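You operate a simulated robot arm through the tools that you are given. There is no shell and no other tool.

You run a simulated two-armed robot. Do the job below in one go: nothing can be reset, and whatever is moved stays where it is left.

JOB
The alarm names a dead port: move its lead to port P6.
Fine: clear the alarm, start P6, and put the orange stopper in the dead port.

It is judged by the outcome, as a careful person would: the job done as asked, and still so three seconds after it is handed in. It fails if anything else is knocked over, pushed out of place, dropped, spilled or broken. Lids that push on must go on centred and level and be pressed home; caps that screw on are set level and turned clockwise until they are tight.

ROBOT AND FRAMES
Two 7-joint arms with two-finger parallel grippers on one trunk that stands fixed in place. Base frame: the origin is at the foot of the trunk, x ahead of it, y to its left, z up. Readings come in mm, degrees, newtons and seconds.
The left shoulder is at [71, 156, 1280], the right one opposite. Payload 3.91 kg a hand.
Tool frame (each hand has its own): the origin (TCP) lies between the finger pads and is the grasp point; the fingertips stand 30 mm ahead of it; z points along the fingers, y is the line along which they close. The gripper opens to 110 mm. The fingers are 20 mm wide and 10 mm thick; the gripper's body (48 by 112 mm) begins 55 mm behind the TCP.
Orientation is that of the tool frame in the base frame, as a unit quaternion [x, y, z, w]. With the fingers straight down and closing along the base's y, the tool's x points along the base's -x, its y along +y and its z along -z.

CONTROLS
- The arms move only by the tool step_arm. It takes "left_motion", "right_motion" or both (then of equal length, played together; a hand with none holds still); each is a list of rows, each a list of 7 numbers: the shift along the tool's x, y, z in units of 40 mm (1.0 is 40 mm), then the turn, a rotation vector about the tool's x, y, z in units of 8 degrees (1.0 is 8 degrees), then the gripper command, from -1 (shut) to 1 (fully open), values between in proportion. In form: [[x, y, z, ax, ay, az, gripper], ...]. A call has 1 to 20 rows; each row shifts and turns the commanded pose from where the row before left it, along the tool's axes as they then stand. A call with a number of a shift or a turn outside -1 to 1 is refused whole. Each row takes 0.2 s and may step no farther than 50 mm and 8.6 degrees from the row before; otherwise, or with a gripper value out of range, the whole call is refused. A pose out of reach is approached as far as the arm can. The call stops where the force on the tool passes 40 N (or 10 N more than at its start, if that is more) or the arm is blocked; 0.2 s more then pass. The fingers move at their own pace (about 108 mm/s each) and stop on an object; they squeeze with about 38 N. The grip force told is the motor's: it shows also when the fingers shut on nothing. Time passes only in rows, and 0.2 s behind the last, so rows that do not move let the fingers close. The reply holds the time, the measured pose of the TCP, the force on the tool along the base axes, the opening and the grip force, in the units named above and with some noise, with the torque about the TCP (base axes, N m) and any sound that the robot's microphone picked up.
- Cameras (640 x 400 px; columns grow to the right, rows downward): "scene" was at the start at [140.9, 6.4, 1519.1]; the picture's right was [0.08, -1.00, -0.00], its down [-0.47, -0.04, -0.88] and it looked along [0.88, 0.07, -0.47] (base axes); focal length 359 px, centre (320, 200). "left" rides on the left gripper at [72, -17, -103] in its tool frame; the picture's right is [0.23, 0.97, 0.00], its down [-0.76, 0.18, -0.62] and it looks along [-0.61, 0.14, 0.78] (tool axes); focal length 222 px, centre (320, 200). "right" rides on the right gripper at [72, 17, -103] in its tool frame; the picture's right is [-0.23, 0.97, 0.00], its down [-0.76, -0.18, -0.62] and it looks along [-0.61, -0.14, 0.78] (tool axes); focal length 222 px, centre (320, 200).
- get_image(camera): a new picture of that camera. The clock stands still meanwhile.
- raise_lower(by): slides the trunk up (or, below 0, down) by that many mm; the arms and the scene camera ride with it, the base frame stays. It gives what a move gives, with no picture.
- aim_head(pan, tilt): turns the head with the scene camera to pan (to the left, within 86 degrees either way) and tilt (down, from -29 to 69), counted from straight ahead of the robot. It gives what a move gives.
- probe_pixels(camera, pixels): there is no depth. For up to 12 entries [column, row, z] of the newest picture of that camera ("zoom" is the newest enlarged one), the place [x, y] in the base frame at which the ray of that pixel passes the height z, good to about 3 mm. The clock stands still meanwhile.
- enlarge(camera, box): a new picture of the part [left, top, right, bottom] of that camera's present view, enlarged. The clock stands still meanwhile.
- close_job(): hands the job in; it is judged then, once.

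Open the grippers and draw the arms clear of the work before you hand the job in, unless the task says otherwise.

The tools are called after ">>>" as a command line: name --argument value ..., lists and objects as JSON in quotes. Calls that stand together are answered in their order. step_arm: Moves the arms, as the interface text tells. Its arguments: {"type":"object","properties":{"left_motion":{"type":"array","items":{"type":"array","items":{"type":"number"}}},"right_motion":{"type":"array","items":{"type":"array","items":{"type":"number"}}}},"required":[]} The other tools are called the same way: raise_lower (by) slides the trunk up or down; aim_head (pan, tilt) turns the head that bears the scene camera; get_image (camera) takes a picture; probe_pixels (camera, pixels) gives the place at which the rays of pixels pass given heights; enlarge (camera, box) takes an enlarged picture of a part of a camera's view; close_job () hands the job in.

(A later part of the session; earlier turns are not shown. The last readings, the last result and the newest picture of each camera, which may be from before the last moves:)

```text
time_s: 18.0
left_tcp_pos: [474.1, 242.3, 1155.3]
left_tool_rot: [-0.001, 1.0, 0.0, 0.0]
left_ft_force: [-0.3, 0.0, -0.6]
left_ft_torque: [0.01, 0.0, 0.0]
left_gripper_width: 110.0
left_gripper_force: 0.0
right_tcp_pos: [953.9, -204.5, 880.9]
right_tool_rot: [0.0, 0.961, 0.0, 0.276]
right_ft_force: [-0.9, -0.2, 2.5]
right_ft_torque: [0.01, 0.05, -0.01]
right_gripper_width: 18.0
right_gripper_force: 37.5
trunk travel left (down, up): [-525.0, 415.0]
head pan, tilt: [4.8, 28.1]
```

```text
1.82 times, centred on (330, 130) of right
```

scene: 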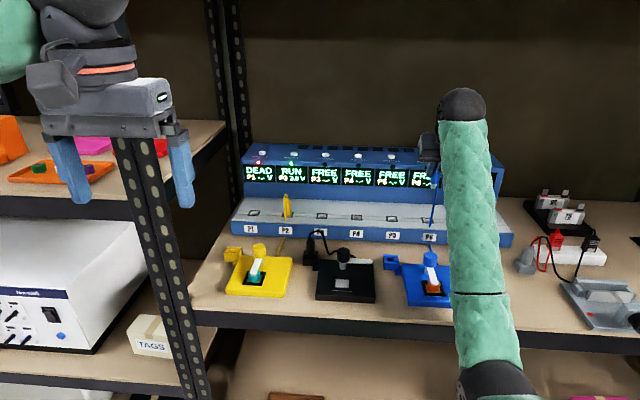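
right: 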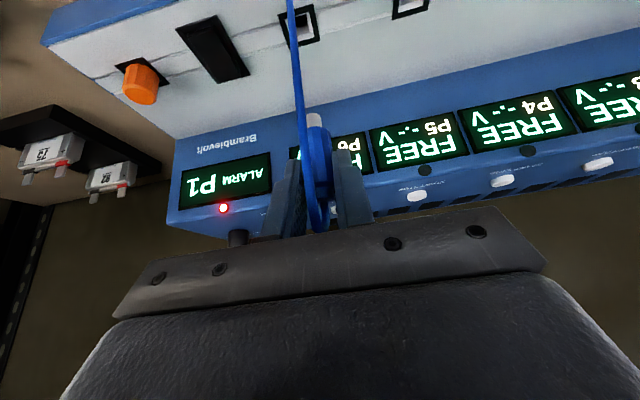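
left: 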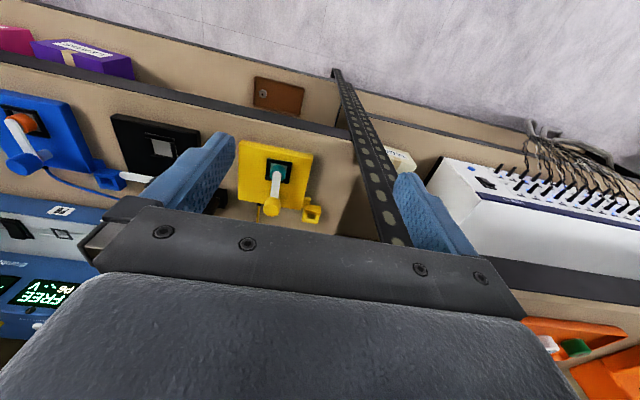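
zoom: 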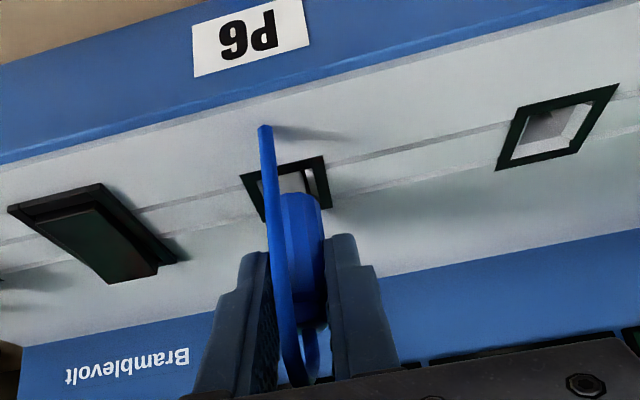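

The pin has entered the socket (force only 2.5 N). I press down in 2.5 mm rows until it seats.

>>> step_arm --right_motion '[[0.0331, 0, 0.053, 0, 0, 0, -1], [0.0331, 0, 0.053, 0, 0, 0, -1], [0.0331, 0, 0.053, 0, 0, 0, -1], [0.0331, 0, 0.053, 0, 0, 0, -1], [0.0331, 0, 0.053, 0, 0, 0, -1]]'

>>> enlarge --camera "right" --box '[220, 20, 440, 240]'

>>> get_image --camera "scene"

```text
time_s: 19.2
left_tcp_pos: [473.1, 241.8, 1157.1]
left_tool_rot: [0.0, 1.0, 0.0, 0.0]
left_ft_force: [0.3, 0.6, -0.3]
left_ft_torque: [0.0, -0.02, -0.01]
left_gripper_width: 110.2
left_gripper_force: 0.0
right_tcp_pos: [953.7, -204.5, 871.0]
right_tool_rot: [0.0, 0.961, -0.001, 0.277]
right_ft_force: [2.9, -2.4, 18.9]
right_ft_torque: [-0.12, -0.31, 0.0]
right_gripper_width: 17.9
right_gripper_force: 38.0
trunk travel left (down, up): [-525.0, 415.0]
head pan, tilt: [4.8, 28.1]
```

```text
1.82 times, centred on (330, 130) of right
```

zoom: 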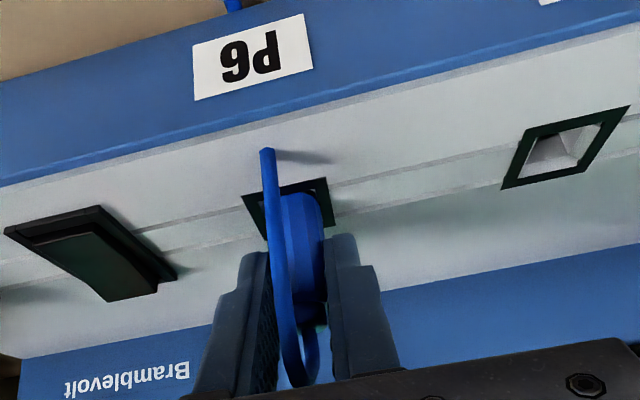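

```text
taken
```

scene: 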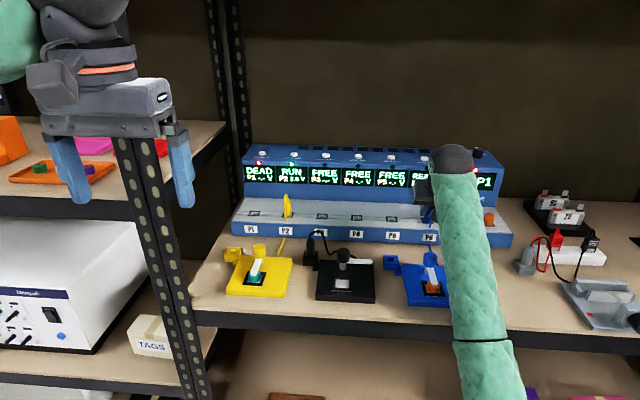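

P6's display changed to "REA…", and the reading shows 19 N of seating force. I press 2 mm more to be sure it's home and check the display.

>>> step_arm --right_motion '[[0.0133, 0, 0.0212, 0, 0, 0, -1], [0.0133, 0, 0.0212, 0, 0, 0, -1], [0, 0, 0, 0, 0, 0, -1]]'

>>> enlarge --camera "scene" --box '[380, 150, 510, 250]'

>>> enlarge --camera "right" --box '[220, 60, 440, 240]'

```text
time_s: 20.0
left_tcp_pos: [472.2, 242.0, 1156.3]
left_tool_rot: [-0.001, 1.0, 0.0, 0.0]
left_ft_force: [-0.4, 0.9, -0.6]
left_ft_torque: [-0.01, 0.02, 0.0]
left_gripper_width: 109.8
left_gripper_force: 0.1
right_tcp_pos: [952.7, -205.2, 870.6]
right_tool_rot: [0.001, 0.961, 0.0, 0.278]
right_ft_force: [14.2, -4.0, 34.8]
right_ft_torque: [-0.17, -0.72, -0.01]
right_gripper_width: 18.0
right_gripper_force: 37.6
trunk travel left (down, up): [-525.0, 415.0]
head pan, tilt: [4.8, 28.1]
```

```text
4.00 times, centred on (445, 200) of scene
```

zoom: 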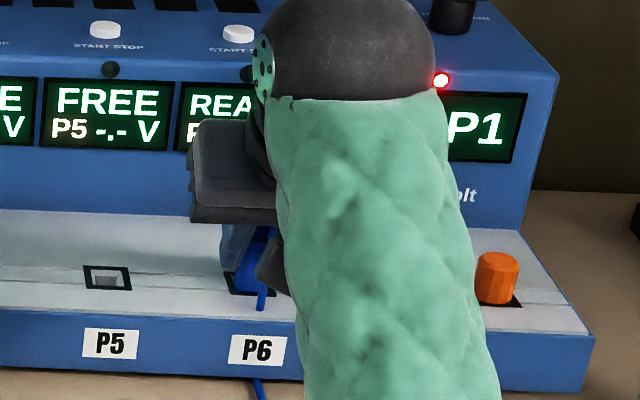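

```text
2.22 times, centred on (330, 150) of right
```

zoom: 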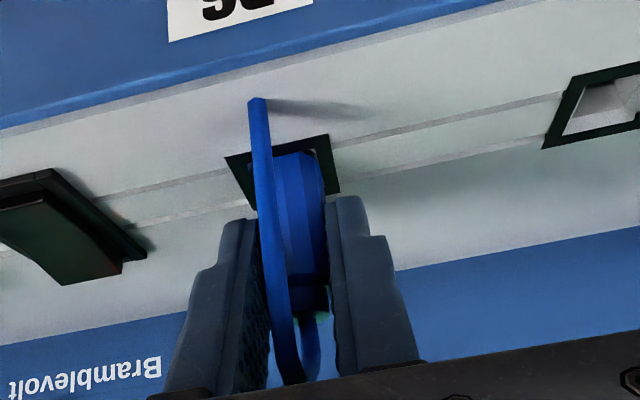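

The seated view now matches the original P1 view and the plug bottomed out (35 N); P6 reads READY. I relax the push, open the fingers and rise straight up.

>>> step_arm --right_motion '[[-0.0265, 0, -0.0424, 0, 0, 0, -1], [-0.02, 0, -0.032, 0, 0, 0, -1], [0, 0, 0, 0, 0, 0, -0.3], [0, 0, 0, 0, 0, 0, -0.2], [0, 0, 0, 0, 0, 0, -0.2]]'

>>> enlarge --camera "right" --box '[220, 60, 440, 240]'

```text
time_s: 21.2
left_tcp_pos: [475.0, 242.4, 1155.2]
left_tool_rot: [0.0, 1.0, 0.0, 0.001]
left_ft_force: [-0.9, 0.0, 0.0]
left_ft_torque: [-0.01, -0.01, 0.0]
left_gripper_width: 109.8
left_gripper_force: 0.0
right_tcp_pos: [953.8, -205.1, 869.3]
right_tool_rot: [0.0, 0.961, 0.0, 0.275]
right_ft_force: [0.3, 0.1, 0.3]
right_ft_torque: [-0.02, 0.01, -0.02]
right_gripper_width: 44.0
right_gripper_force: 0.1
trunk travel left (down, up): [-525.0, 415.0]
head pan, tilt: [4.8, 28.1]
```

```text
2.22 times, centred on (330, 150) of right
```

zoom: 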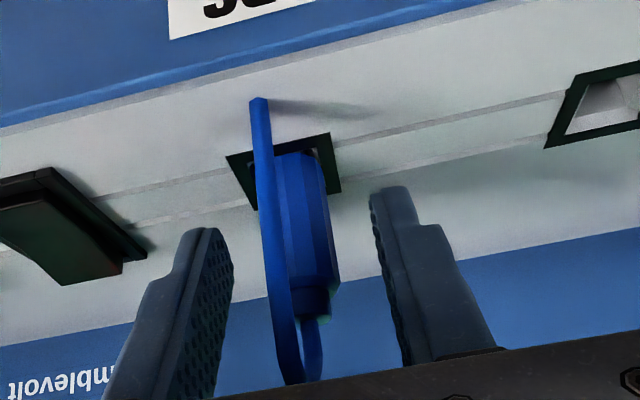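

Released cleanly; the plug stays seated. I rise 130 mm, then close the fingers and tilt 16° more for pressing the CLEAR button.

>>> step_arm --right_motion '[[-0.431, 0, -0.689, 0, 0, 0, -0.2], [-0.431, 0, -0.689, 0, 0, 0, -0.2], [-0.431, 0, -0.689, 0, 0, 0, -0.2], [-0.431, 0, -0.689, 0, 0, 0, -0.2], [0, 0, 0, 0, -1, 0, -1], [0, 0, 0, 0, -1, 0, -1], [0, 0, 0, 0, 0, 0, -1]]'

>>> get_image --camera "right"

>>> get_image --camera "scene"

```text
time_s: 22.8
left_tcp_pos: [474.2, 241.6, 1154.9]
left_tool_rot: [0.0, 1.0, -0.001, -0.001]
left_ft_force: [-0.8, -0.1, -0.5]
left_ft_torque: [0.03, 0.03, -0.06]
left_gripper_width: 110.0
left_gripper_force: 0.0
right_tcp_pos: [954.7, -205.6, 999.9]
right_tool_rot: [0.0, 0.914, 0.0, 0.406]
right_ft_force: [-0.7, 0.4, 0.2]
right_ft_torque: [-0.01, -0.03, 0.0]
right_gripper_width: 0.2
right_gripper_force: 37.9
trunk travel left (down, up): [-525.0, 415.0]
head pan, tilt: [4.8, 28.1]
```

```text
taken
```

right: 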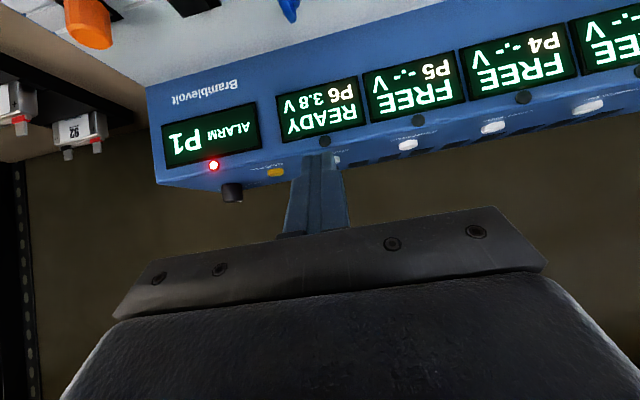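

```text
taken
```

scene: 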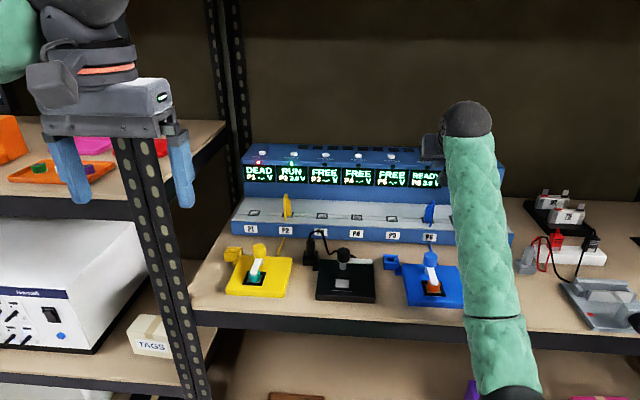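

P6 shows READY 3.8 V. CLEAR is at about (275,172) in the right view; I probe it and the knob at plausible heights.

>>> enlarge --camera "right" --box '[190, 110, 370, 220]'

>>> probe_pixels --camera "right" --pixels '[[275.5, 174, 945], [275.5, 174, 950], [275.5, 174, 955], [275.5, 174, 960], [232, 185, 950], [232, 200, 980], [338, 160, 955]]'

```text
3.56 times, centred on (280, 165) of right
```

zoom: 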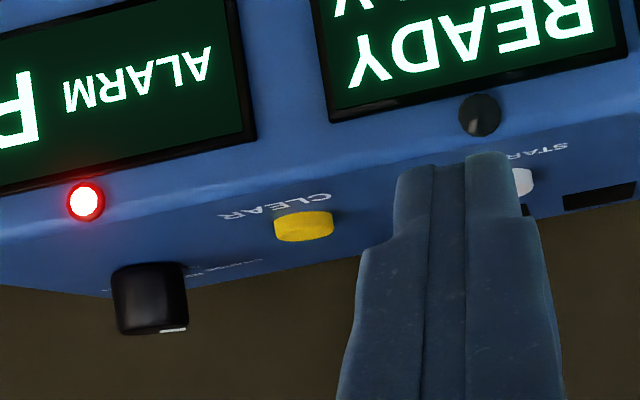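

```text
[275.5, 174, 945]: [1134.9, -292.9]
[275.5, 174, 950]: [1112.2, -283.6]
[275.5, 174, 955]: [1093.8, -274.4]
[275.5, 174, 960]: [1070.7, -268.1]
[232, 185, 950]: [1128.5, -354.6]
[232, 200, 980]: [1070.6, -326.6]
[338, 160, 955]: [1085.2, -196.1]
```

CLEAR's top is at about (1100,-279,952) and the knob is 65+ mm to its right. I move the closed fingertips to hover about 23 mm above CLEAR.

>>> step_arm --right_motion '[[-0.449, -0.367, 0.469, 0, 0, 0, -1], [-0.449, -0.367, 0.469, 0, 0, 0, -1], [-0.449, -0.367, 0.469, 0, 0, 0, -1], [-0.449, -0.367, 0.469, 0, 0, 0, -1], [-0.449, -0.367, 0.469, 0, 0, 0, -1], [0, 0, 0, 0, 0, 0, -1]]'

>>> get_image --camera "right"

>>> enlarge --camera "scene" --box '[390, 100, 520, 200]'

```text
time_s: 24.2
left_tcp_pos: [473.6, 242.3, 1155.6]
left_tool_rot: [0.001, 1.0, 0.0, 0.0]
left_ft_force: [-0.1, 0.0, -0.3]
left_ft_torque: [0.01, 0.02, 0.02]
left_gripper_width: 109.9
left_gripper_force: 0.1
right_tcp_pos: [1083.3, -278.1, 1004.8]
right_tool_rot: [0.0, 0.914, 0.0, 0.407]
right_ft_force: [-0.9, 0.3, -0.3]
right_ft_torque: [-0.01, 0.02, -0.02]
right_gripper_width: 0.2
right_gripper_force: 38.2
trunk travel left (down, up): [-525.0, 415.0]
head pan, tilt: [4.8, 28.1]
```

```text
taken
```

right: 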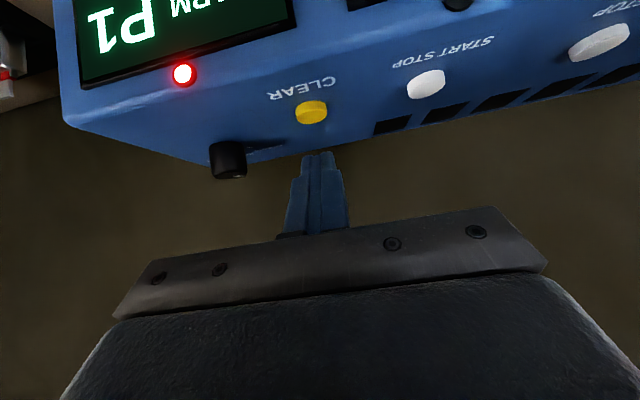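

```text
4.00 times, centred on (455, 150) of scene
```

zoom: 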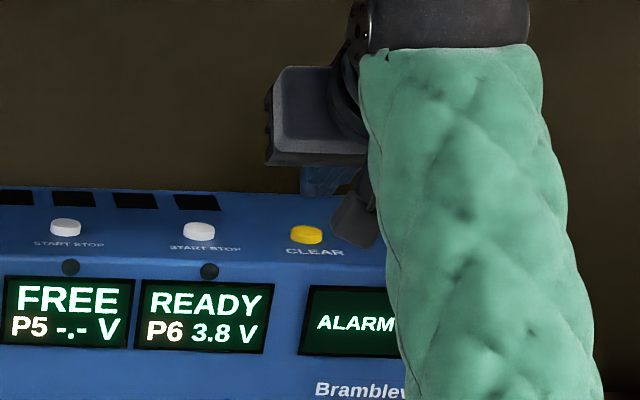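

>>> enlarge --camera "right" --box '[230, 60, 450, 200]'

>>> probe_pixels --camera "right" --pixels '[[310.5, 116, 952], [310.5, 116, 952], [310.5, 116, 948], [310.5, 116, 956], [426, 88, 952], [426, 88, 948], [229, 168, 985]]'

```text
2.86 times, centred on (340, 130) of right
```

zoom: 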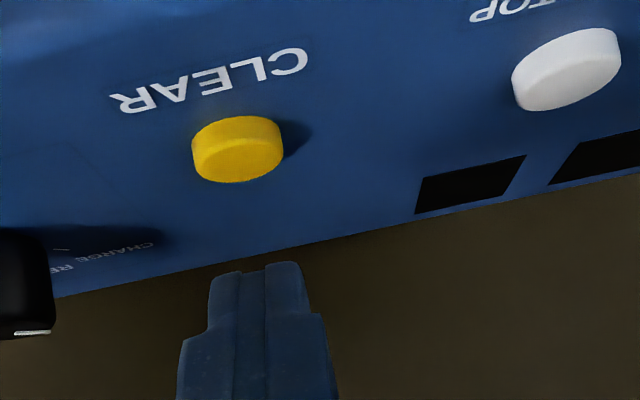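

```text
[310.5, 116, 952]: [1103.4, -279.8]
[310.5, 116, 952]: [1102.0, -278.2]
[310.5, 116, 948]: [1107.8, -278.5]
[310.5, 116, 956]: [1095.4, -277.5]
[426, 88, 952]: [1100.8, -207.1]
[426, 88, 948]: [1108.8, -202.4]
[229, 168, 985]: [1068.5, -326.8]
```

The fingertip edge is above the button centre (1102,-279). I descend 20 mm, then in 2 mm rows until contact.

>>> step_arm --right_motion '[[0.186, 0, 0.167, 0, 0, 0, -1], [0.186, 0, 0.167, 0, 0, 0, -1], [0.0372, 0, 0.0335, 0, 0, 0, -1], [0.0372, 0, 0.0335, 0, 0, 0, -1]]'

>>> enlarge --camera "right" --box '[230, 60, 450, 200]'

```text
time_s: 25.2
left_tcp_pos: [475.1, 242.3, 1156.2]
left_tool_rot: [0.0, 1.0, 0.0, 0.0]
left_ft_force: [0.0, -0.3, -0.5]
left_ft_torque: [0.0, 0.01, -0.02]
left_gripper_width: 110.0
left_gripper_force: 0.0
right_tcp_pos: [1084.4, -277.7, 981.0]
right_tool_rot: [0.0, 0.913, 0.0, 0.407]
right_ft_force: [-0.4, 0.1, 1.5]
right_ft_torque: [-0.02, -0.04, 0.02]
right_gripper_width: 0.1
right_gripper_force: 37.5
trunk travel left (down, up): [-525.0, 415.0]
head pan, tilt: [4.8, 28.1]
```

```text
2.86 times, centred on (340, 130) of right
```

zoom: 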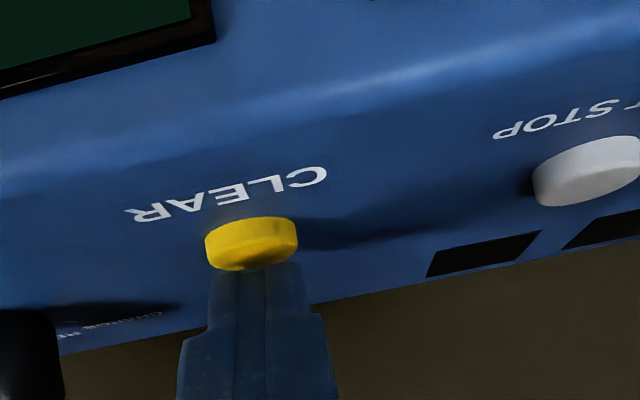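

Contact begins (1.5 N at tip z≈953). I press 2 mm at a time.

>>> step_arm --right_motion '[[0.0372, 0, 0.0335, 0, 0, 0, -1], [0.0186, 0, 0.0167, 0, 0, 0, -1]]'

>>> enlarge --camera "scene" --box '[390, 100, 520, 200]'

>>> get_image --camera "right"

```text
time_s: 25.8
left_tcp_pos: [474.1, 240.9, 1155.1]
left_tool_rot: [-0.001, 1.0, 0.0, 0.0]
left_ft_force: [0.1, -0.2, 0.9]
left_ft_torque: [0.01, 0.01, 0.0]
left_gripper_width: 110.0
left_gripper_force: 0.0
right_tcp_pos: [1084.9, -277.5, 977.8]
right_tool_rot: [0.0, 0.914, 0.0, 0.406]
right_ft_force: [1.5, -0.9, 3.1]
right_ft_torque: [-0.01, -0.09, -0.01]
right_gripper_width: 0.2
right_gripper_force: 37.5
trunk travel left (down, up): [-525.0, 415.0]
head pan, tilt: [4.8, 28.1]
heard: click
```

```text
4.00 times, centred on (455, 150) of scene
```

zoom: 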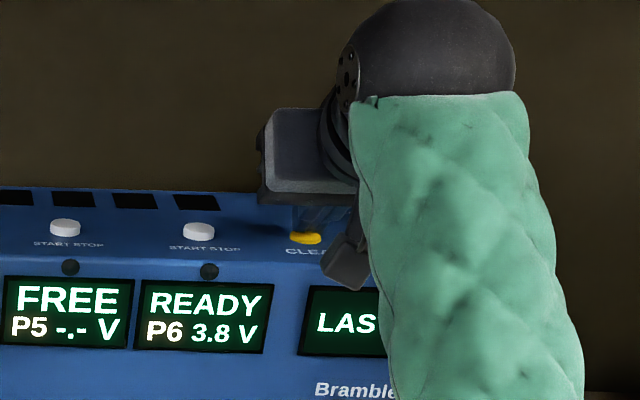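

```text
taken
```

right: 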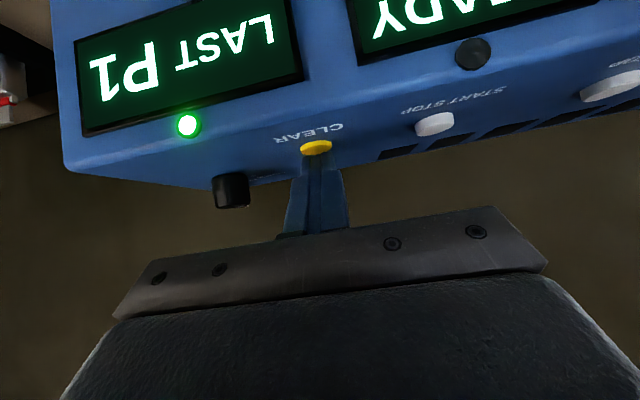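

A click was heard; the display now reads "LAST P1" with a green light, so the alarm is cleared. I lift off and move left 73 mm to hover above P6's START/STOP button.

>>> step_arm --right_motion '[[-0.502, 0, -0.452, 0, 0, 0, -1], [0, 0.9, 0, 0, 0, 0, -1], [0, 0.9, 0, 0, 0, 0, -1], [0, 0, 0, 0, 0, 0, -1]]'

>>> enlarge --camera "right" --box '[230, 60, 450, 200]'

>>> enlarge --camera "scene" --box '[370, 100, 520, 200]'

```text
time_s: 26.8
left_tcp_pos: [474.1, 241.9, 1156.0]
left_tool_rot: [-0.001, 1.0, 0.0, -0.001]
left_ft_force: [-0.1, -0.5, -0.4]
left_ft_torque: [-0.01, 0.01, -0.01]
left_gripper_width: 110.0
left_gripper_force: 0.1
right_tcp_pos: [1085.3, -206.1, 1003.9]
right_tool_rot: [0.0, 0.914, 0.0, 0.407]
right_ft_force: [0.6, -0.1, -0.1]
right_ft_torque: [-0.01, -0.02, -0.03]
right_gripper_width: 0.4
right_gripper_force: 37.2
trunk travel left (down, up): [-525.0, 415.0]
head pan, tilt: [4.8, 28.1]
```

```text
2.86 times, centred on (340, 130) of right
```

zoom: 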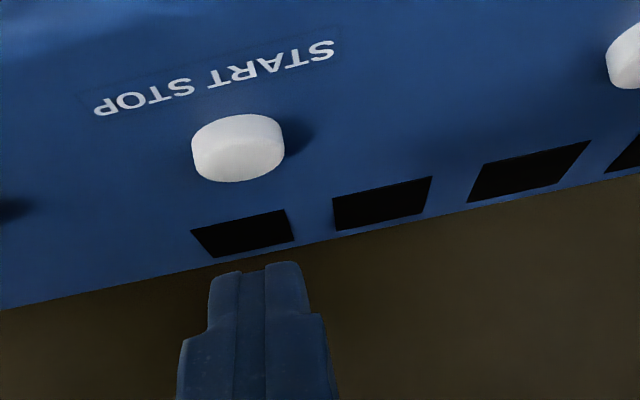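

```text
4.00 times, centred on (445, 150) of scene
```

zoom: 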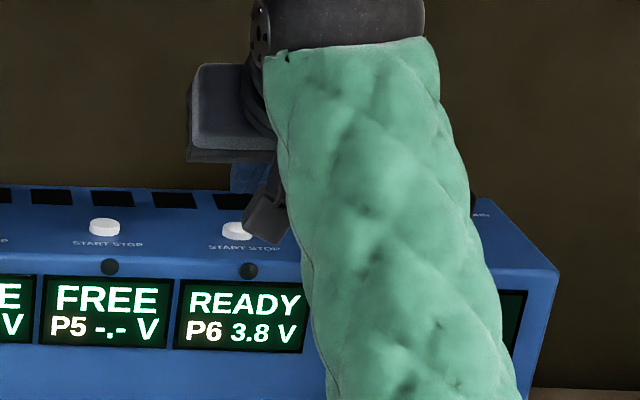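

The P6 START/STOP button sits at the same relative spot as CLEAR did. I press it once with the same stroke.

>>> step_arm --right_motion '[[0.186, 0, 0.167, 0, 0, 0, -1], [0.186, 0, 0.167, 0, 0, 0, -1], [0.0372, 0, 0.0335, 0, 0, 0, -1], [0.0372, 0, 0.0335, 0, 0, 0, -1]]'

>>> enlarge --camera "right" --box '[230, 60, 450, 200]'

```text
time_s: 27.8
left_tcp_pos: [474.2, 241.9, 1155.6]
left_tool_rot: [0.0, 1.0, 0.0, 0.0]
left_ft_force: [0.5, 0.0, -0.1]
left_ft_torque: [-0.02, 0.0, 0.02]
left_gripper_width: 110.0
left_gripper_force: 0.0
right_tcp_pos: [1084.4, -206.6, 979.7]
right_tool_rot: [0.0, 0.914, 0.0, 0.407]
right_ft_force: [-0.5, -0.1, 0.2]
right_ft_torque: [0.04, 0.0, 0.02]
right_gripper_width: 0.1
right_gripper_force: 37.8
trunk travel left (down, up): [-525.0, 415.0]
head pan, tilt: [4.8, 28.1]
heard: click
```

```text
2.86 times, centred on (340, 130) of right
```

zoom: 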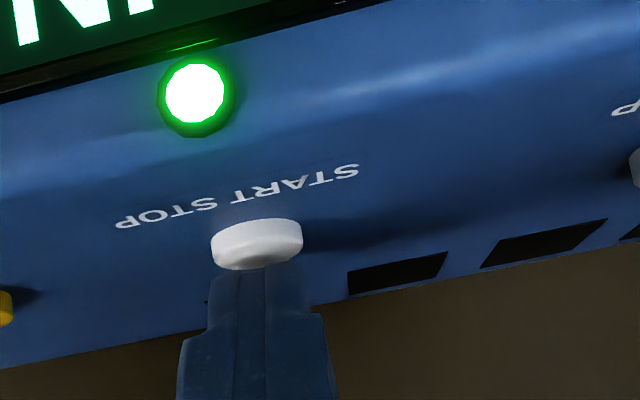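

A click and the P6 light turned green. I lift straight off without pressing again.

>>> step_arm --right_motion '[[-0.6, 0, -0.54, 0, 0, 0, -1], [-0.6, 0, -0.54, 0, 0, 0, -1], [0, 0, 0, 0, 0, 0, -1]]'

>>> enlarge --camera "scene" --box '[235, 140, 515, 250]'

>>> get_image --camera "right"

```text
time_s: 28.6
left_tcp_pos: [473.9, 241.8, 1155.0]
left_tool_rot: [0.0, 1.0, 0.0, -0.001]
left_ft_force: [0.2, 0.2, -0.9]
left_ft_torque: [-0.02, -0.03, 0.01]
left_gripper_width: 110.0
left_gripper_force: 0.0
right_tcp_pos: [1085.4, -204.0, 1044.5]
right_tool_rot: [0.001, 0.914, 0.0, 0.407]
right_ft_force: [0.6, 0.2, -0.2]
right_ft_torque: [0.02, -0.03, 0.02]
right_gripper_width: 0.0
right_gripper_force: 37.8
trunk travel left (down, up): [-525.0, 415.0]
head pan, tilt: [4.8, 28.1]
```

```text
2.29 times, centred on (375, 195) of scene
```

zoom: 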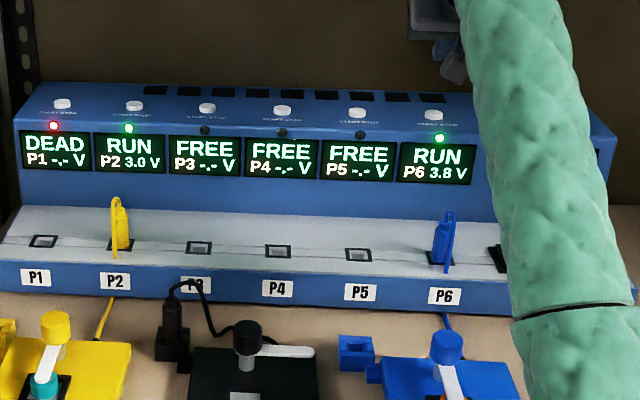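

```text
taken
```

right: 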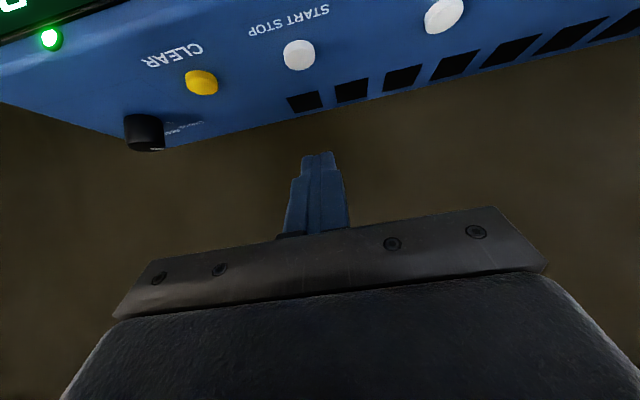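

Display confirms P6 RUN 3.8 V and P2 still RUN. Next I withdraw the hand over the stopper area, restoring the 32° tilt and opening the fingers to 44 mm.

>>> step_arm --right_motion '[[0.542, -0.5875, -0.477, 0, 0, 0, -1], [0.542, -0.5875, -0.477, 0, 0, 0, -1], [0.542, -0.5875, -0.477, 0, 0, 0, -1], [0.542, -0.5875, -0.477, 0, 0, 0, -1], [0.542, -0.5875, -0.477, 0, 0, 0, -0.2], [0.542, -0.5875, -0.477, 0, 0, 0, -0.2], [0, 0, 0, 0, 1, 0, -0.2], [0, 0, 0, 0, 1, 0, -0.2], [0, 0, 0, 0, 0, 0, -0.2]]'

>>> get_image --camera "right"

>>> get_image --camera "scene"

```text
time_s: 30.6
left_tcp_pos: [473.9, 242.3, 1156.4]
left_tool_rot: [0.0, 1.0, -0.001, -0.002]
left_ft_force: [-0.1, -0.2, 0.1]
left_ft_torque: [0.03, 0.0, -0.05]
left_gripper_width: 110.0
left_gripper_force: 0.0
right_tcp_pos: [912.5, -347.4, 1024.6]
right_tool_rot: [0.0, 0.961, 0.0, 0.275]
right_ft_force: [0.1, 1.2, -0.1]
right_ft_torque: [0.01, 0.01, -0.02]
right_gripper_width: 44.0
right_gripper_force: 0.1
trunk travel left (down, up): [-525.0, 415.0]
head pan, tilt: [4.8, 28.1]
```

```text
taken
```

right: 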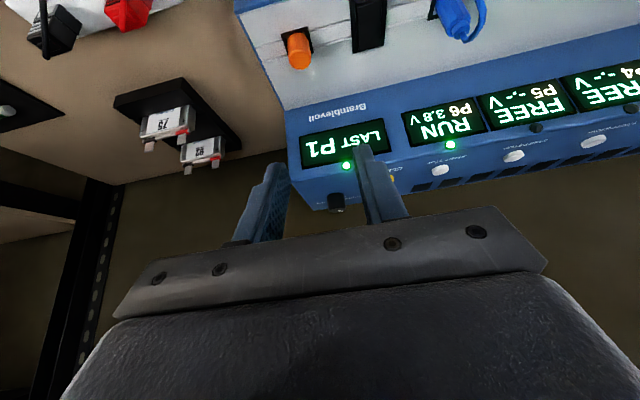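

```text
taken
```

scene: 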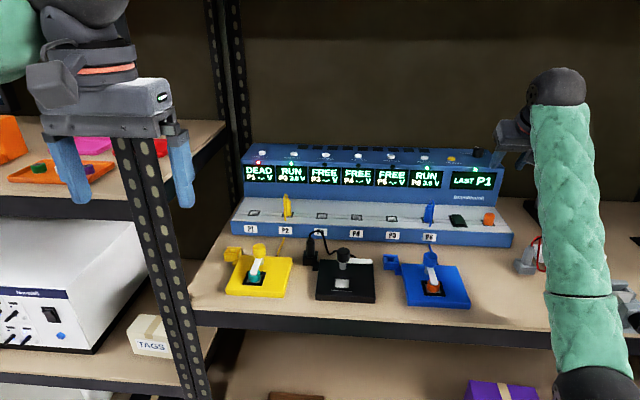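

Stopper visible at about (298,48) in the right view. I zoom in to find its base frame and top.

>>> enlarge --camera "right" --box '[240, 0, 400, 100]'

>>> enlarge --camera "scene" --box '[455, 190, 525, 250]'

```text
4.00 times, centred on (320, 50) of right
```

zoom: 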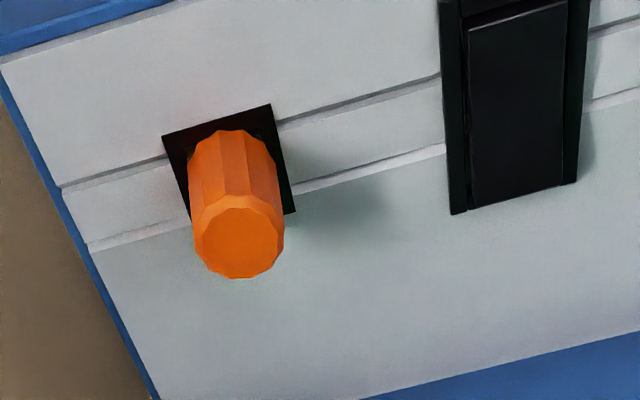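

```text
6.67 times, centred on (490, 220) of scene
```

zoom: 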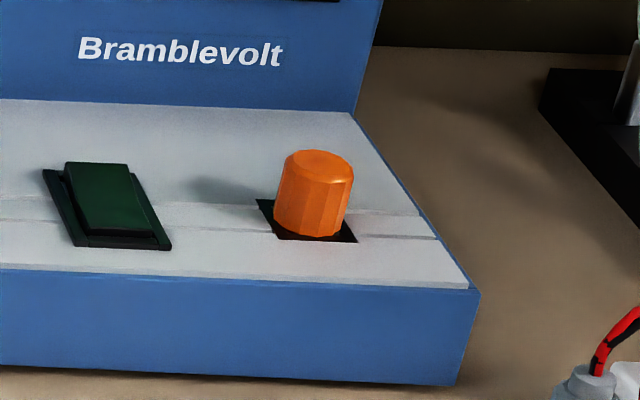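

>>> probe_pixels --camera "right" --pixels '[[297.4, 43.5, 830], [297.4, 43.5, 830], [297.4, 43.5, 830], [300, 60.75, 855], [300, 60.75, 855], [300, 60.75, 855]]'

```text
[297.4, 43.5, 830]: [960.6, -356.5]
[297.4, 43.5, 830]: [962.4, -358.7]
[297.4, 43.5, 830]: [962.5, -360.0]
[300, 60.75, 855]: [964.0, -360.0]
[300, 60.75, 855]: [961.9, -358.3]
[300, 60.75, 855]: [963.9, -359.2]
```

The stopper is at (962,-359), top z≈855. I move to hover above it, then descend to 900.

>>> step_arm --right_motion '[[0.013, -0.0925, 0.627, 0, 0, 0, -0.2], [0.013, -0.0925, 0.627, 0, 0, 0, -0.2], [0.013, -0.0925, 0.627, 0, 0, 0, -0.2], [0.3975, 0, 0.636, 0, 0, 0, -0.2], [0.3975, 0, 0.636, 0, 0, 0, -0.2], [0, 0, 0, 0, 0, 0, -0.2]]'

>>> get_image --camera "right"

>>> enlarge --camera "right" --box '[220, 40, 440, 220]'

```text
time_s: 32.0
left_tcp_pos: [472.3, 243.5, 1155.3]
left_tool_rot: [0.0, 1.0, 0.0, 0.0]
left_ft_force: [0.4, -0.4, 0.8]
left_ft_torque: [0.01, 0.03, 0.0]
left_gripper_width: 109.8
left_gripper_force: 0.1
right_tcp_pos: [952.0, -358.8, 900.6]
right_tool_rot: [0.001, 0.961, 0.0, 0.276]
right_ft_force: [-0.4, -0.1, 0.9]
right_ft_torque: [0.04, 0.02, 0.01]
right_gripper_width: 44.3
right_gripper_force: 0.1
trunk travel left (down, up): [-525.0, 415.0]
head pan, tilt: [4.8, 28.1]
```

```text
taken
```

right: 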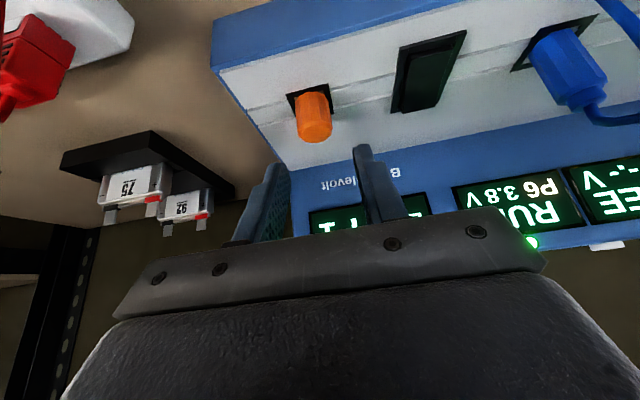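

```text
2.22 times, centred on (330, 130) of right
```

zoom: 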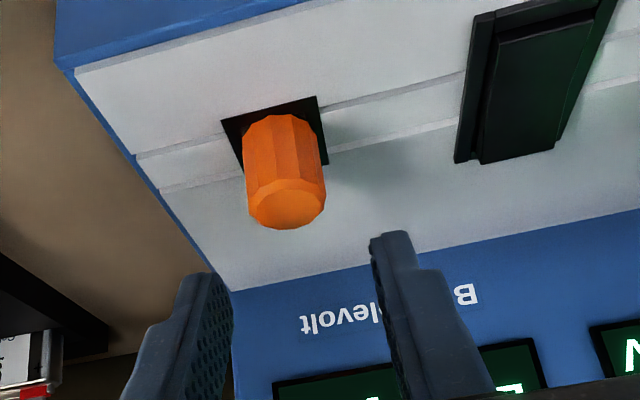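

>>> probe_pixels --camera "right" --pixels '[[316, 133.2, 855], [316, 133.2, 855], [316, 133.2, 855], [310.6, 102.5, 830], [310.6, 102.5, 830]]'

```text
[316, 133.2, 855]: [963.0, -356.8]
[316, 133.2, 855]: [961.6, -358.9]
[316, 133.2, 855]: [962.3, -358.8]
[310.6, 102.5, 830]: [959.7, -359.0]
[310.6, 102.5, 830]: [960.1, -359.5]
```

Alignment is good (stopper (961.5,-358.5), hand y -358.8). I descend 32.5 mm and then close on the stopper.

>>> step_arm --right_motion '[[0.1435, 0, 0.2296, 0, 0, 0, -0.2], [0.1435, 0, 0.2296, 0, 0, 0, -0.2], [0.1435, 0, 0.2296, 0, 0, 0, -0.2], [0, 0, 0, 0, 0, 0, -0.2]]'

>>> enlarge --camera "right" --box '[220, 40, 440, 220]'

```text
time_s: 33.0
left_tcp_pos: [474.5, 242.8, 1154.7]
left_tool_rot: [0.0, 1.0, 0.0, 0.0]
left_ft_force: [0.4, -0.1, 0.5]
left_ft_torque: [-0.05, 0.01, -0.01]
left_gripper_width: 110.0
left_gripper_force: 0.1
right_tcp_pos: [952.0, -359.0, 868.8]
right_tool_rot: [0.0, 0.961, 0.0, 0.275]
right_ft_force: [0.2, -0.7, 0.9]
right_ft_torque: [-0.02, -0.02, -0.03]
right_gripper_width: 43.9
right_gripper_force: 0.1
trunk travel left (down, up): [-525.0, 415.0]
head pan, tilt: [4.8, 28.1]
```

```text
2.22 times, centred on (330, 130) of right
```

zoom: 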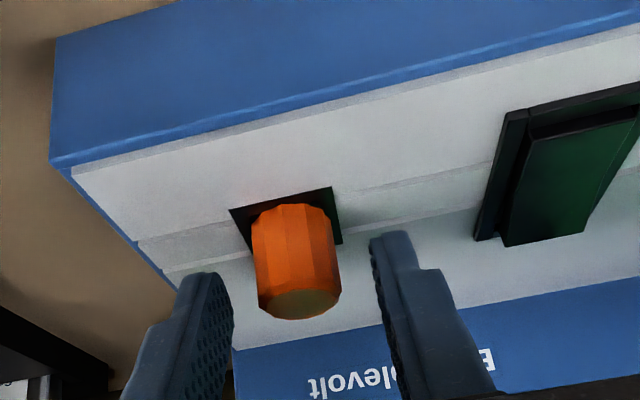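

The stopper lies between the fingers. I close the gripper on it.

>>> step_arm --right_motion '[[0, 0, 0, 0, 0, 0, -0.5], [0, 0, 0, 0, 0, 0, -1], [0, 0, 0, 0, 0, 0, -1], [0, 0, 0, 0, 0, 0, -1]]'

>>> enlarge --camera "right" --box '[220, 60, 440, 240]'

```text
time_s: 34.0
left_tcp_pos: [474.2, 243.5, 1156.2]
left_tool_rot: [0.001, 1.0, 0.0, 0.0]
left_ft_force: [0.3, -0.2, 0.3]
left_ft_torque: [0.0, 0.03, -0.01]
left_gripper_width: 109.7
left_gripper_force: 0.0
right_tcp_pos: [952.1, -359.0, 868.2]
right_tool_rot: [0.0, 0.961, 0.001, 0.275]
right_ft_force: [0.5, 1.9, 0.5]
right_ft_torque: [0.12, -0.02, 0.03]
right_gripper_width: 21.5
right_gripper_force: 38.6
trunk travel left (down, up): [-525.0, 415.0]
head pan, tilt: [4.8, 28.1]
```

```text
2.22 times, centred on (330, 150) of right
```

zoom: 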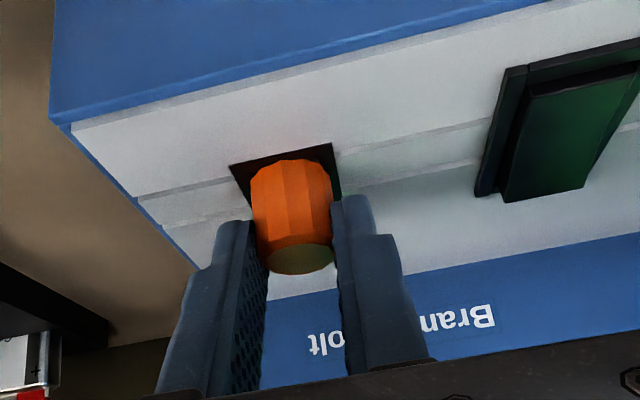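

Gripped at 21.5 mm with 38 N. I pull the stopper straight up 40 mm.

>>> step_arm --right_motion '[[-0.133, 0, -0.212, 0, 0, 0, -1], [-0.133, 0, -0.212, 0, 0, 0, -1], [-0.133, 0, -0.212, 0, 0, 0, -1], [-0.133, 0, -0.212, 0, 0, 0, -1]]'

>>> enlarge --camera "right" --box '[220, 20, 440, 240]'

>>> enlarge --camera "scene" --box '[440, 150, 540, 250]'

```text
time_s: 35.0
left_tcp_pos: [474.6, 241.8, 1155.6]
left_tool_rot: [0.0, 1.0, 0.0, 0.0]
left_ft_force: [0.5, 0.5, 0.2]
left_ft_torque: [-0.01, 0.02, 0.02]
left_gripper_width: 110.3
left_gripper_force: 0.1
right_tcp_pos: [949.6, -359.5, 906.7]
right_tool_rot: [0.0, 0.961, 0.0, 0.276]
right_ft_force: [0.0, 0.3, -0.8]
right_ft_torque: [0.01, 0.04, -0.03]
right_gripper_width: 21.4
right_gripper_force: 38.2
trunk travel left (down, up): [-525.0, 415.0]
head pan, tilt: [4.8, 28.1]
```

```text
1.82 times, centred on (330, 130) of right
```

zoom: 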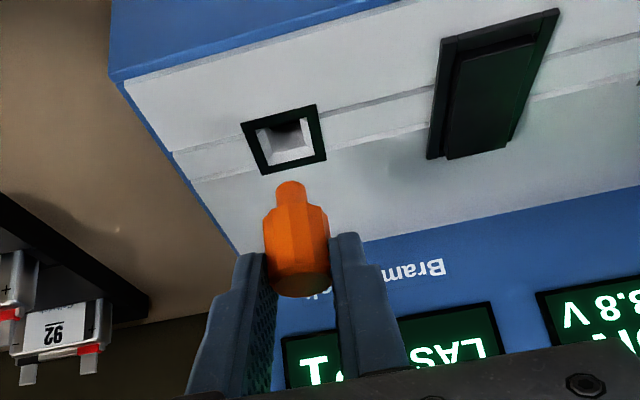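

```text
4.00 times, centred on (490, 200) of scene
```

zoom: 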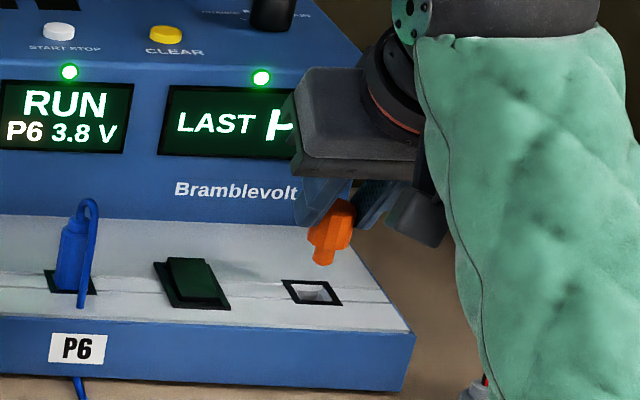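

The stopper is out with its peg visible. I pause one row to get a settled reading and examine the stopper's attitude in the grip.

>>> step_arm --right_motion '[[0, 0, 0, 0, 0, 0, -1], [0, 0, 0, 0, 0, 0, -1]]'

>>> enlarge --camera "scene" --box '[470, 185, 520, 235]'

>>> enlarge --camera "right" --box '[270, 80, 370, 200]'

```text
time_s: 35.6
left_tcp_pos: [474.7, 242.1, 1155.7]
left_tool_rot: [0.001, 1.0, 0.0, -0.001]
left_ft_force: [0.4, -0.1, 0.0]
left_ft_torque: [-0.02, -0.01, 0.0]
left_gripper_width: 110.3
left_gripper_force: 0.1
right_tcp_pos: [950.4, -358.7, 908.2]
right_tool_rot: [0.0, 0.961, 0.001, 0.275]
right_ft_force: [0.1, 0.4, -0.3]
right_ft_torque: [0.01, -0.01, 0.03]
right_gripper_width: 21.7
right_gripper_force: 38.2
trunk travel left (down, up): [-525.0, 415.0]
head pan, tilt: [4.8, 28.1]
```

```text
8.00 times, centred on (495, 210) of scene
```

zoom: 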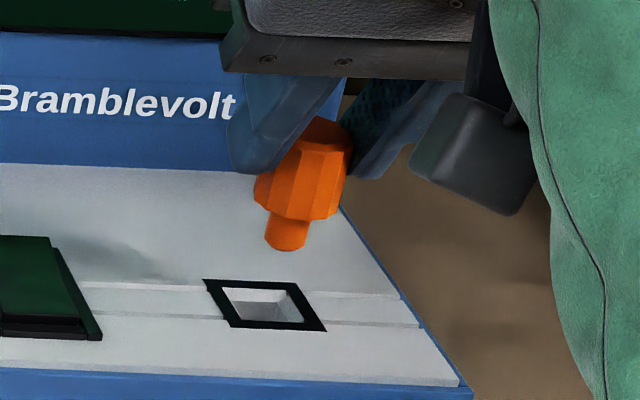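

```text
3.33 times, centred on (320, 140) of right
```

zoom: 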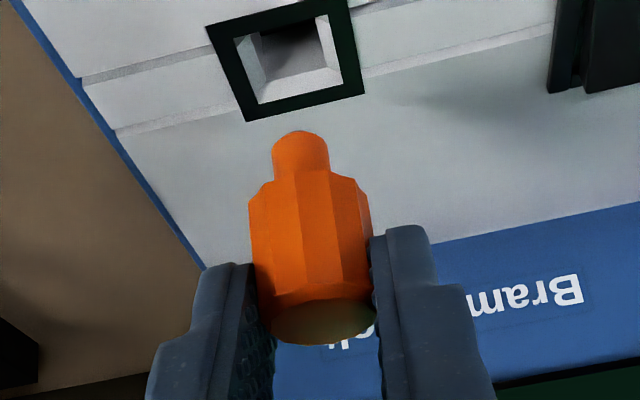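

The hand view shows the stopper kept the same attitude as when seated. I lift it to z≈985 and carry it 614 mm left to above P1.

>>> step_arm --right_motion '[[-0.51, 0, -0.816, 0, 0, 0, -1], [-0.51, 0, -0.816, 0, 0, 0, -1], [0, 0.5, 0, 0, 0, 0, -1], [0, 0.96, 0, 0, 0, 0, -1], [0, 0.96, 0, 0, 0, 0, -1], [0, 0.96, 0, 0, 0, 0, -1], [0, 0.96, 0, 0, 0, 0, -1], [0, 0.96, 0, 0, 0, 0, -1], [0, 0.96, 0, 0, 0, 0, -1], [0, 0.96, 0, 0, 0, 0, -1], [0, 0.96, 0, 0, 0, 0, -1], [0, 0.96, 0, 0, 0, 0, -1], [0, 0.96, 0, 0, 0, 0, -1], [0, 0.96, 0, 0, 0, 0, -1], [0, 0.96, 0, 0, 0, 0, -1], [0, 0.96, 0, 0, 0, 0, -1], [0, 0.96, 0, 0, 0, 0, -1], [0, 0.96, 0, 0, 0, 0, -1], [0, 0.45, 0, 0, 0, 0, -1]]'

>>> get_image --camera "right"

>>> get_image --camera "scene"

```text
time_s: 39.6
left_tcp_pos: [474.3, 242.5, 1155.3]
left_tool_rot: [-0.001, 1.0, 0.0, -0.001]
left_ft_force: [0.3, 0.9, 0.0]
left_ft_torque: [-0.01, -0.03, 0.02]
left_gripper_width: 109.9
left_gripper_force: 0.0
right_tcp_pos: [949.4, 255.9, 983.5]
right_tool_rot: [0.0, 0.961, 0.0, 0.276]
right_ft_force: [0.3, 0.1, 0.2]
right_ft_torque: [0.01, -0.02, 0.0]
right_gripper_width: 21.6
right_gripper_force: 38.2
trunk travel left (down, up): [-525.0, 415.0]
head pan, tilt: [4.8, 28.1]
```

```text
taken
```

right: 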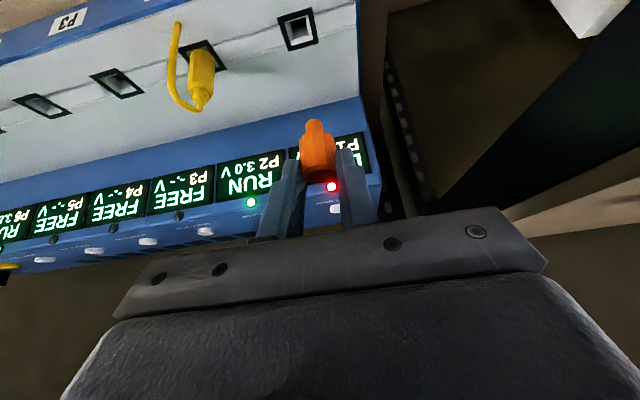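

```text
taken
```

scene: 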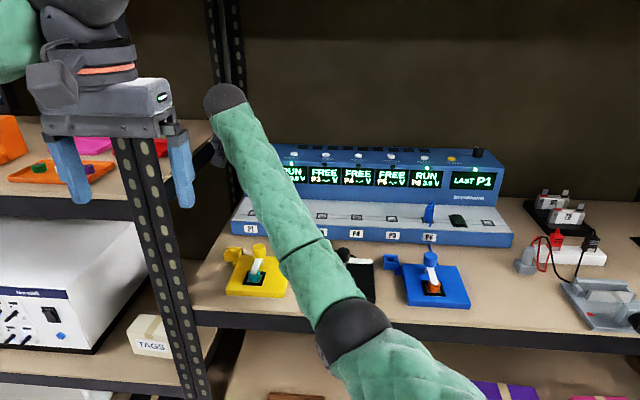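

Now I descend to 40 mm above seating height and compare the P1 frame position with the reference view from the stopper's own hole.

>>> step_arm --right_motion '[[0.497, 0, 0.795, 0, 0, 0, -1], [0.497, 0, 0.795, 0, 0, 0, -1], [0, 0, 0, 0, 0, 0, -1], [0, 0, 0, 0, 0, 0, -1]]'

>>> enlarge --camera "right" --box '[220, 20, 440, 240]'

>>> enlarge --camera "right" --box '[270, 80, 370, 200]'

```text
time_s: 40.6
left_tcp_pos: [473.5, 242.3, 1154.4]
left_tool_rot: [0.0, 1.0, -0.001, -0.001]
left_ft_force: [-0.6, 0.7, -0.5]
left_ft_torque: [-0.03, 0.01, 0.02]
left_gripper_width: 109.9
left_gripper_force: 0.0
right_tcp_pos: [948.8, 255.7, 909.8]
right_tool_rot: [0.0, 0.961, 0.0, 0.276]
right_ft_force: [-0.5, 0.2, -0.6]
right_ft_torque: [0.01, 0.02, 0.0]
right_gripper_width: 21.8
right_gripper_force: 38.0
trunk travel left (down, up): [-525.0, 415.0]
head pan, tilt: [4.8, 28.1]
```

```text
1.82 times, centred on (330, 130) of right
```

zoom: 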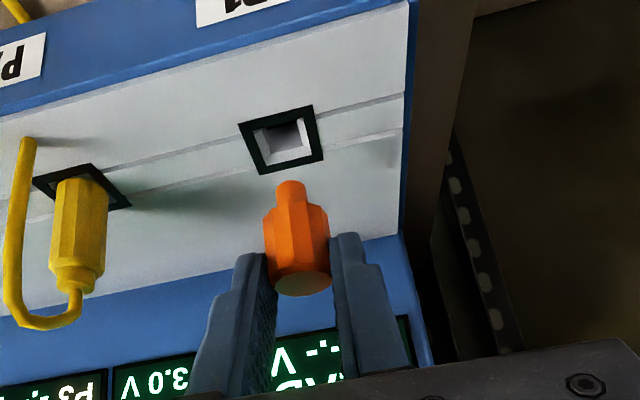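

```text
3.33 times, centred on (320, 140) of right
```

zoom: 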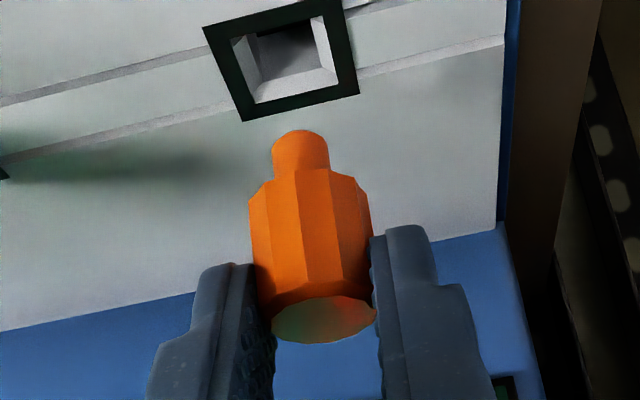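

Compared with the reference, the frame sits about 1.4 px to the left, so I shift the hand −1.2 mm in y and take a settled reading.

>>> step_arm --right_motion '[[0, -0.03, 0, 0, 0, 0, -1], [0, 0, 0, 0, 0, 0, -1]]'

>>> step_arm --right_motion '[[0, 0, 0, 0, 0, 0, -1]]'

>>> step_arm --right_motion '[[0, 0, 0, 0, 0, 0, -1]]'

>>> enlarge --camera "right" --box '[270, 60, 370, 180]'

```text
time_s: 41.2
left_tcp_pos: [474.5, 242.2, 1155.8]
left_tool_rot: [0.0, 1.0, -0.001, 0.0]
left_ft_force: [0.3, 0.1, 0.7]
left_ft_torque: [-0.03, 0.01, 0.01]
left_gripper_width: 110.2
left_gripper_force: 0.0
right_tcp_pos: [949.7, 254.9, 909.5]
right_tool_rot: [0.001, 0.961, -0.001, 0.276]
right_ft_force: [0.5, -0.7, -0.4]
right_ft_torque: [0.02, 0.0, 0.0]
right_gripper_width: 21.7
right_gripper_force: 37.7
trunk travel left (down, up): [-525.0, 415.0]
head pan, tilt: [4.8, 28.1]
```

```text
time_s: 41.6
left_tcp_pos: [474.3, 241.9, 1155.4]
left_tool_rot: [0.0, 1.0, -0.001, 0.0]
left_ft_force: [-0.6, 0.4, -0.3]
left_ft_torque: [0.0, 0.01, 0.0]
left_gripper_width: 109.9
left_gripper_force: 0.1
right_tcp_pos: [949.9, 254.4, 909.9]
right_tool_rot: [0.0, 0.961, -0.001, 0.275]
right_ft_force: [0.3, -0.7, -0.1]
right_ft_torque: [0.02, -0.03, 0.04]
right_gripper_width: 21.6
right_gripper_force: 37.8
trunk travel left (down, up): [-525.0, 415.0]
head pan, tilt: [4.8, 28.1]
```

```text
time_s: 42.0
left_tcp_pos: [473.7, 242.1, 1156.2]
left_tool_rot: [0.0, 1.0, -0.001, 0.0]
left_ft_force: [0.4, 0.2, -0.3]
left_ft_torque: [-0.01, -0.03, -0.02]
left_gripper_width: 109.9
left_gripper_force: 0.1
right_tcp_pos: [948.3, 254.8, 909.6]
right_tool_rot: [0.0, 0.961, 0.001, 0.276]
right_ft_force: [-1.7, 0.6, -0.3]
right_ft_torque: [-0.02, 0.02, -0.01]
right_gripper_width: 21.7
right_gripper_force: 37.8
trunk travel left (down, up): [-525.0, 415.0]
head pan, tilt: [4.8, 28.1]
```

```text
3.33 times, centred on (320, 120) of right
```

zoom: 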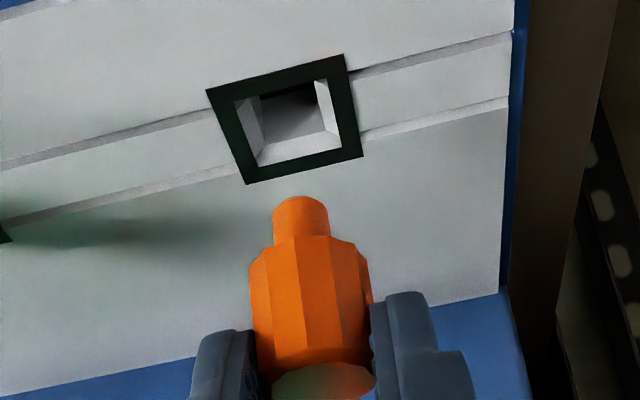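

Now the frame matches the reference to within about half a pixel sideways (and hand is 1.5 mm higher). I descend 30 mm slowly, watching the force.

>>> step_arm --right_motion '[[0.0663, 0, 0.106, 0, 0, 0, -1], [0.0663, 0, 0.106, 0, 0, 0, -1], [0.0663, 0, 0.106, 0, 0, 0, -1], [0.0663, 0, 0.106, 0, 0, 0, -1], [0.0663, 0, 0.106, 0, 0, 0, -1], [0.0663, 0, 0.106, 0, 0, 0, -1]]'

>>> enlarge --camera "right" --box '[250, 60, 390, 200]'

```text
time_s: 43.4
left_tcp_pos: [474.6, 242.3, 1155.2]
left_tool_rot: [0.0, 1.0, -0.001, -0.001]
left_ft_force: [0.4, -0.5, -0.8]
left_ft_torque: [0.02, 0.04, 0.01]
left_gripper_width: 110.0
left_gripper_force: 0.1
right_tcp_pos: [956.9, 245.5, 886.7]
right_tool_rot: [0.002, 0.96, -0.003, 0.281]
right_ft_force: [0.4, 1.2, -0.7]
right_ft_torque: [-0.03, -0.01, 0.02]
right_gripper_width: 21.6
right_gripper_force: 37.9
trunk travel left (down, up): [-525.0, 415.0]
head pan, tilt: [4.8, 28.1]
```

```text
2.86 times, centred on (320, 130) of right
```

zoom: 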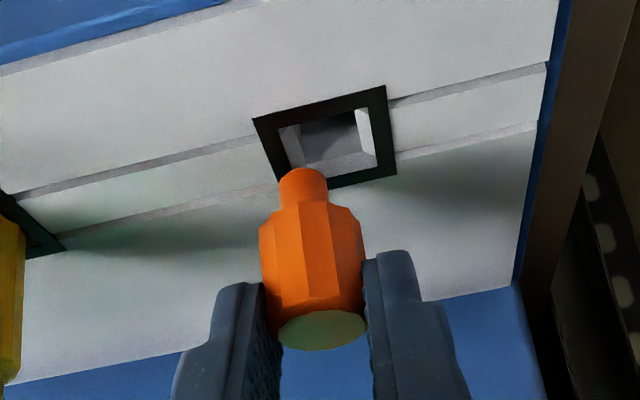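

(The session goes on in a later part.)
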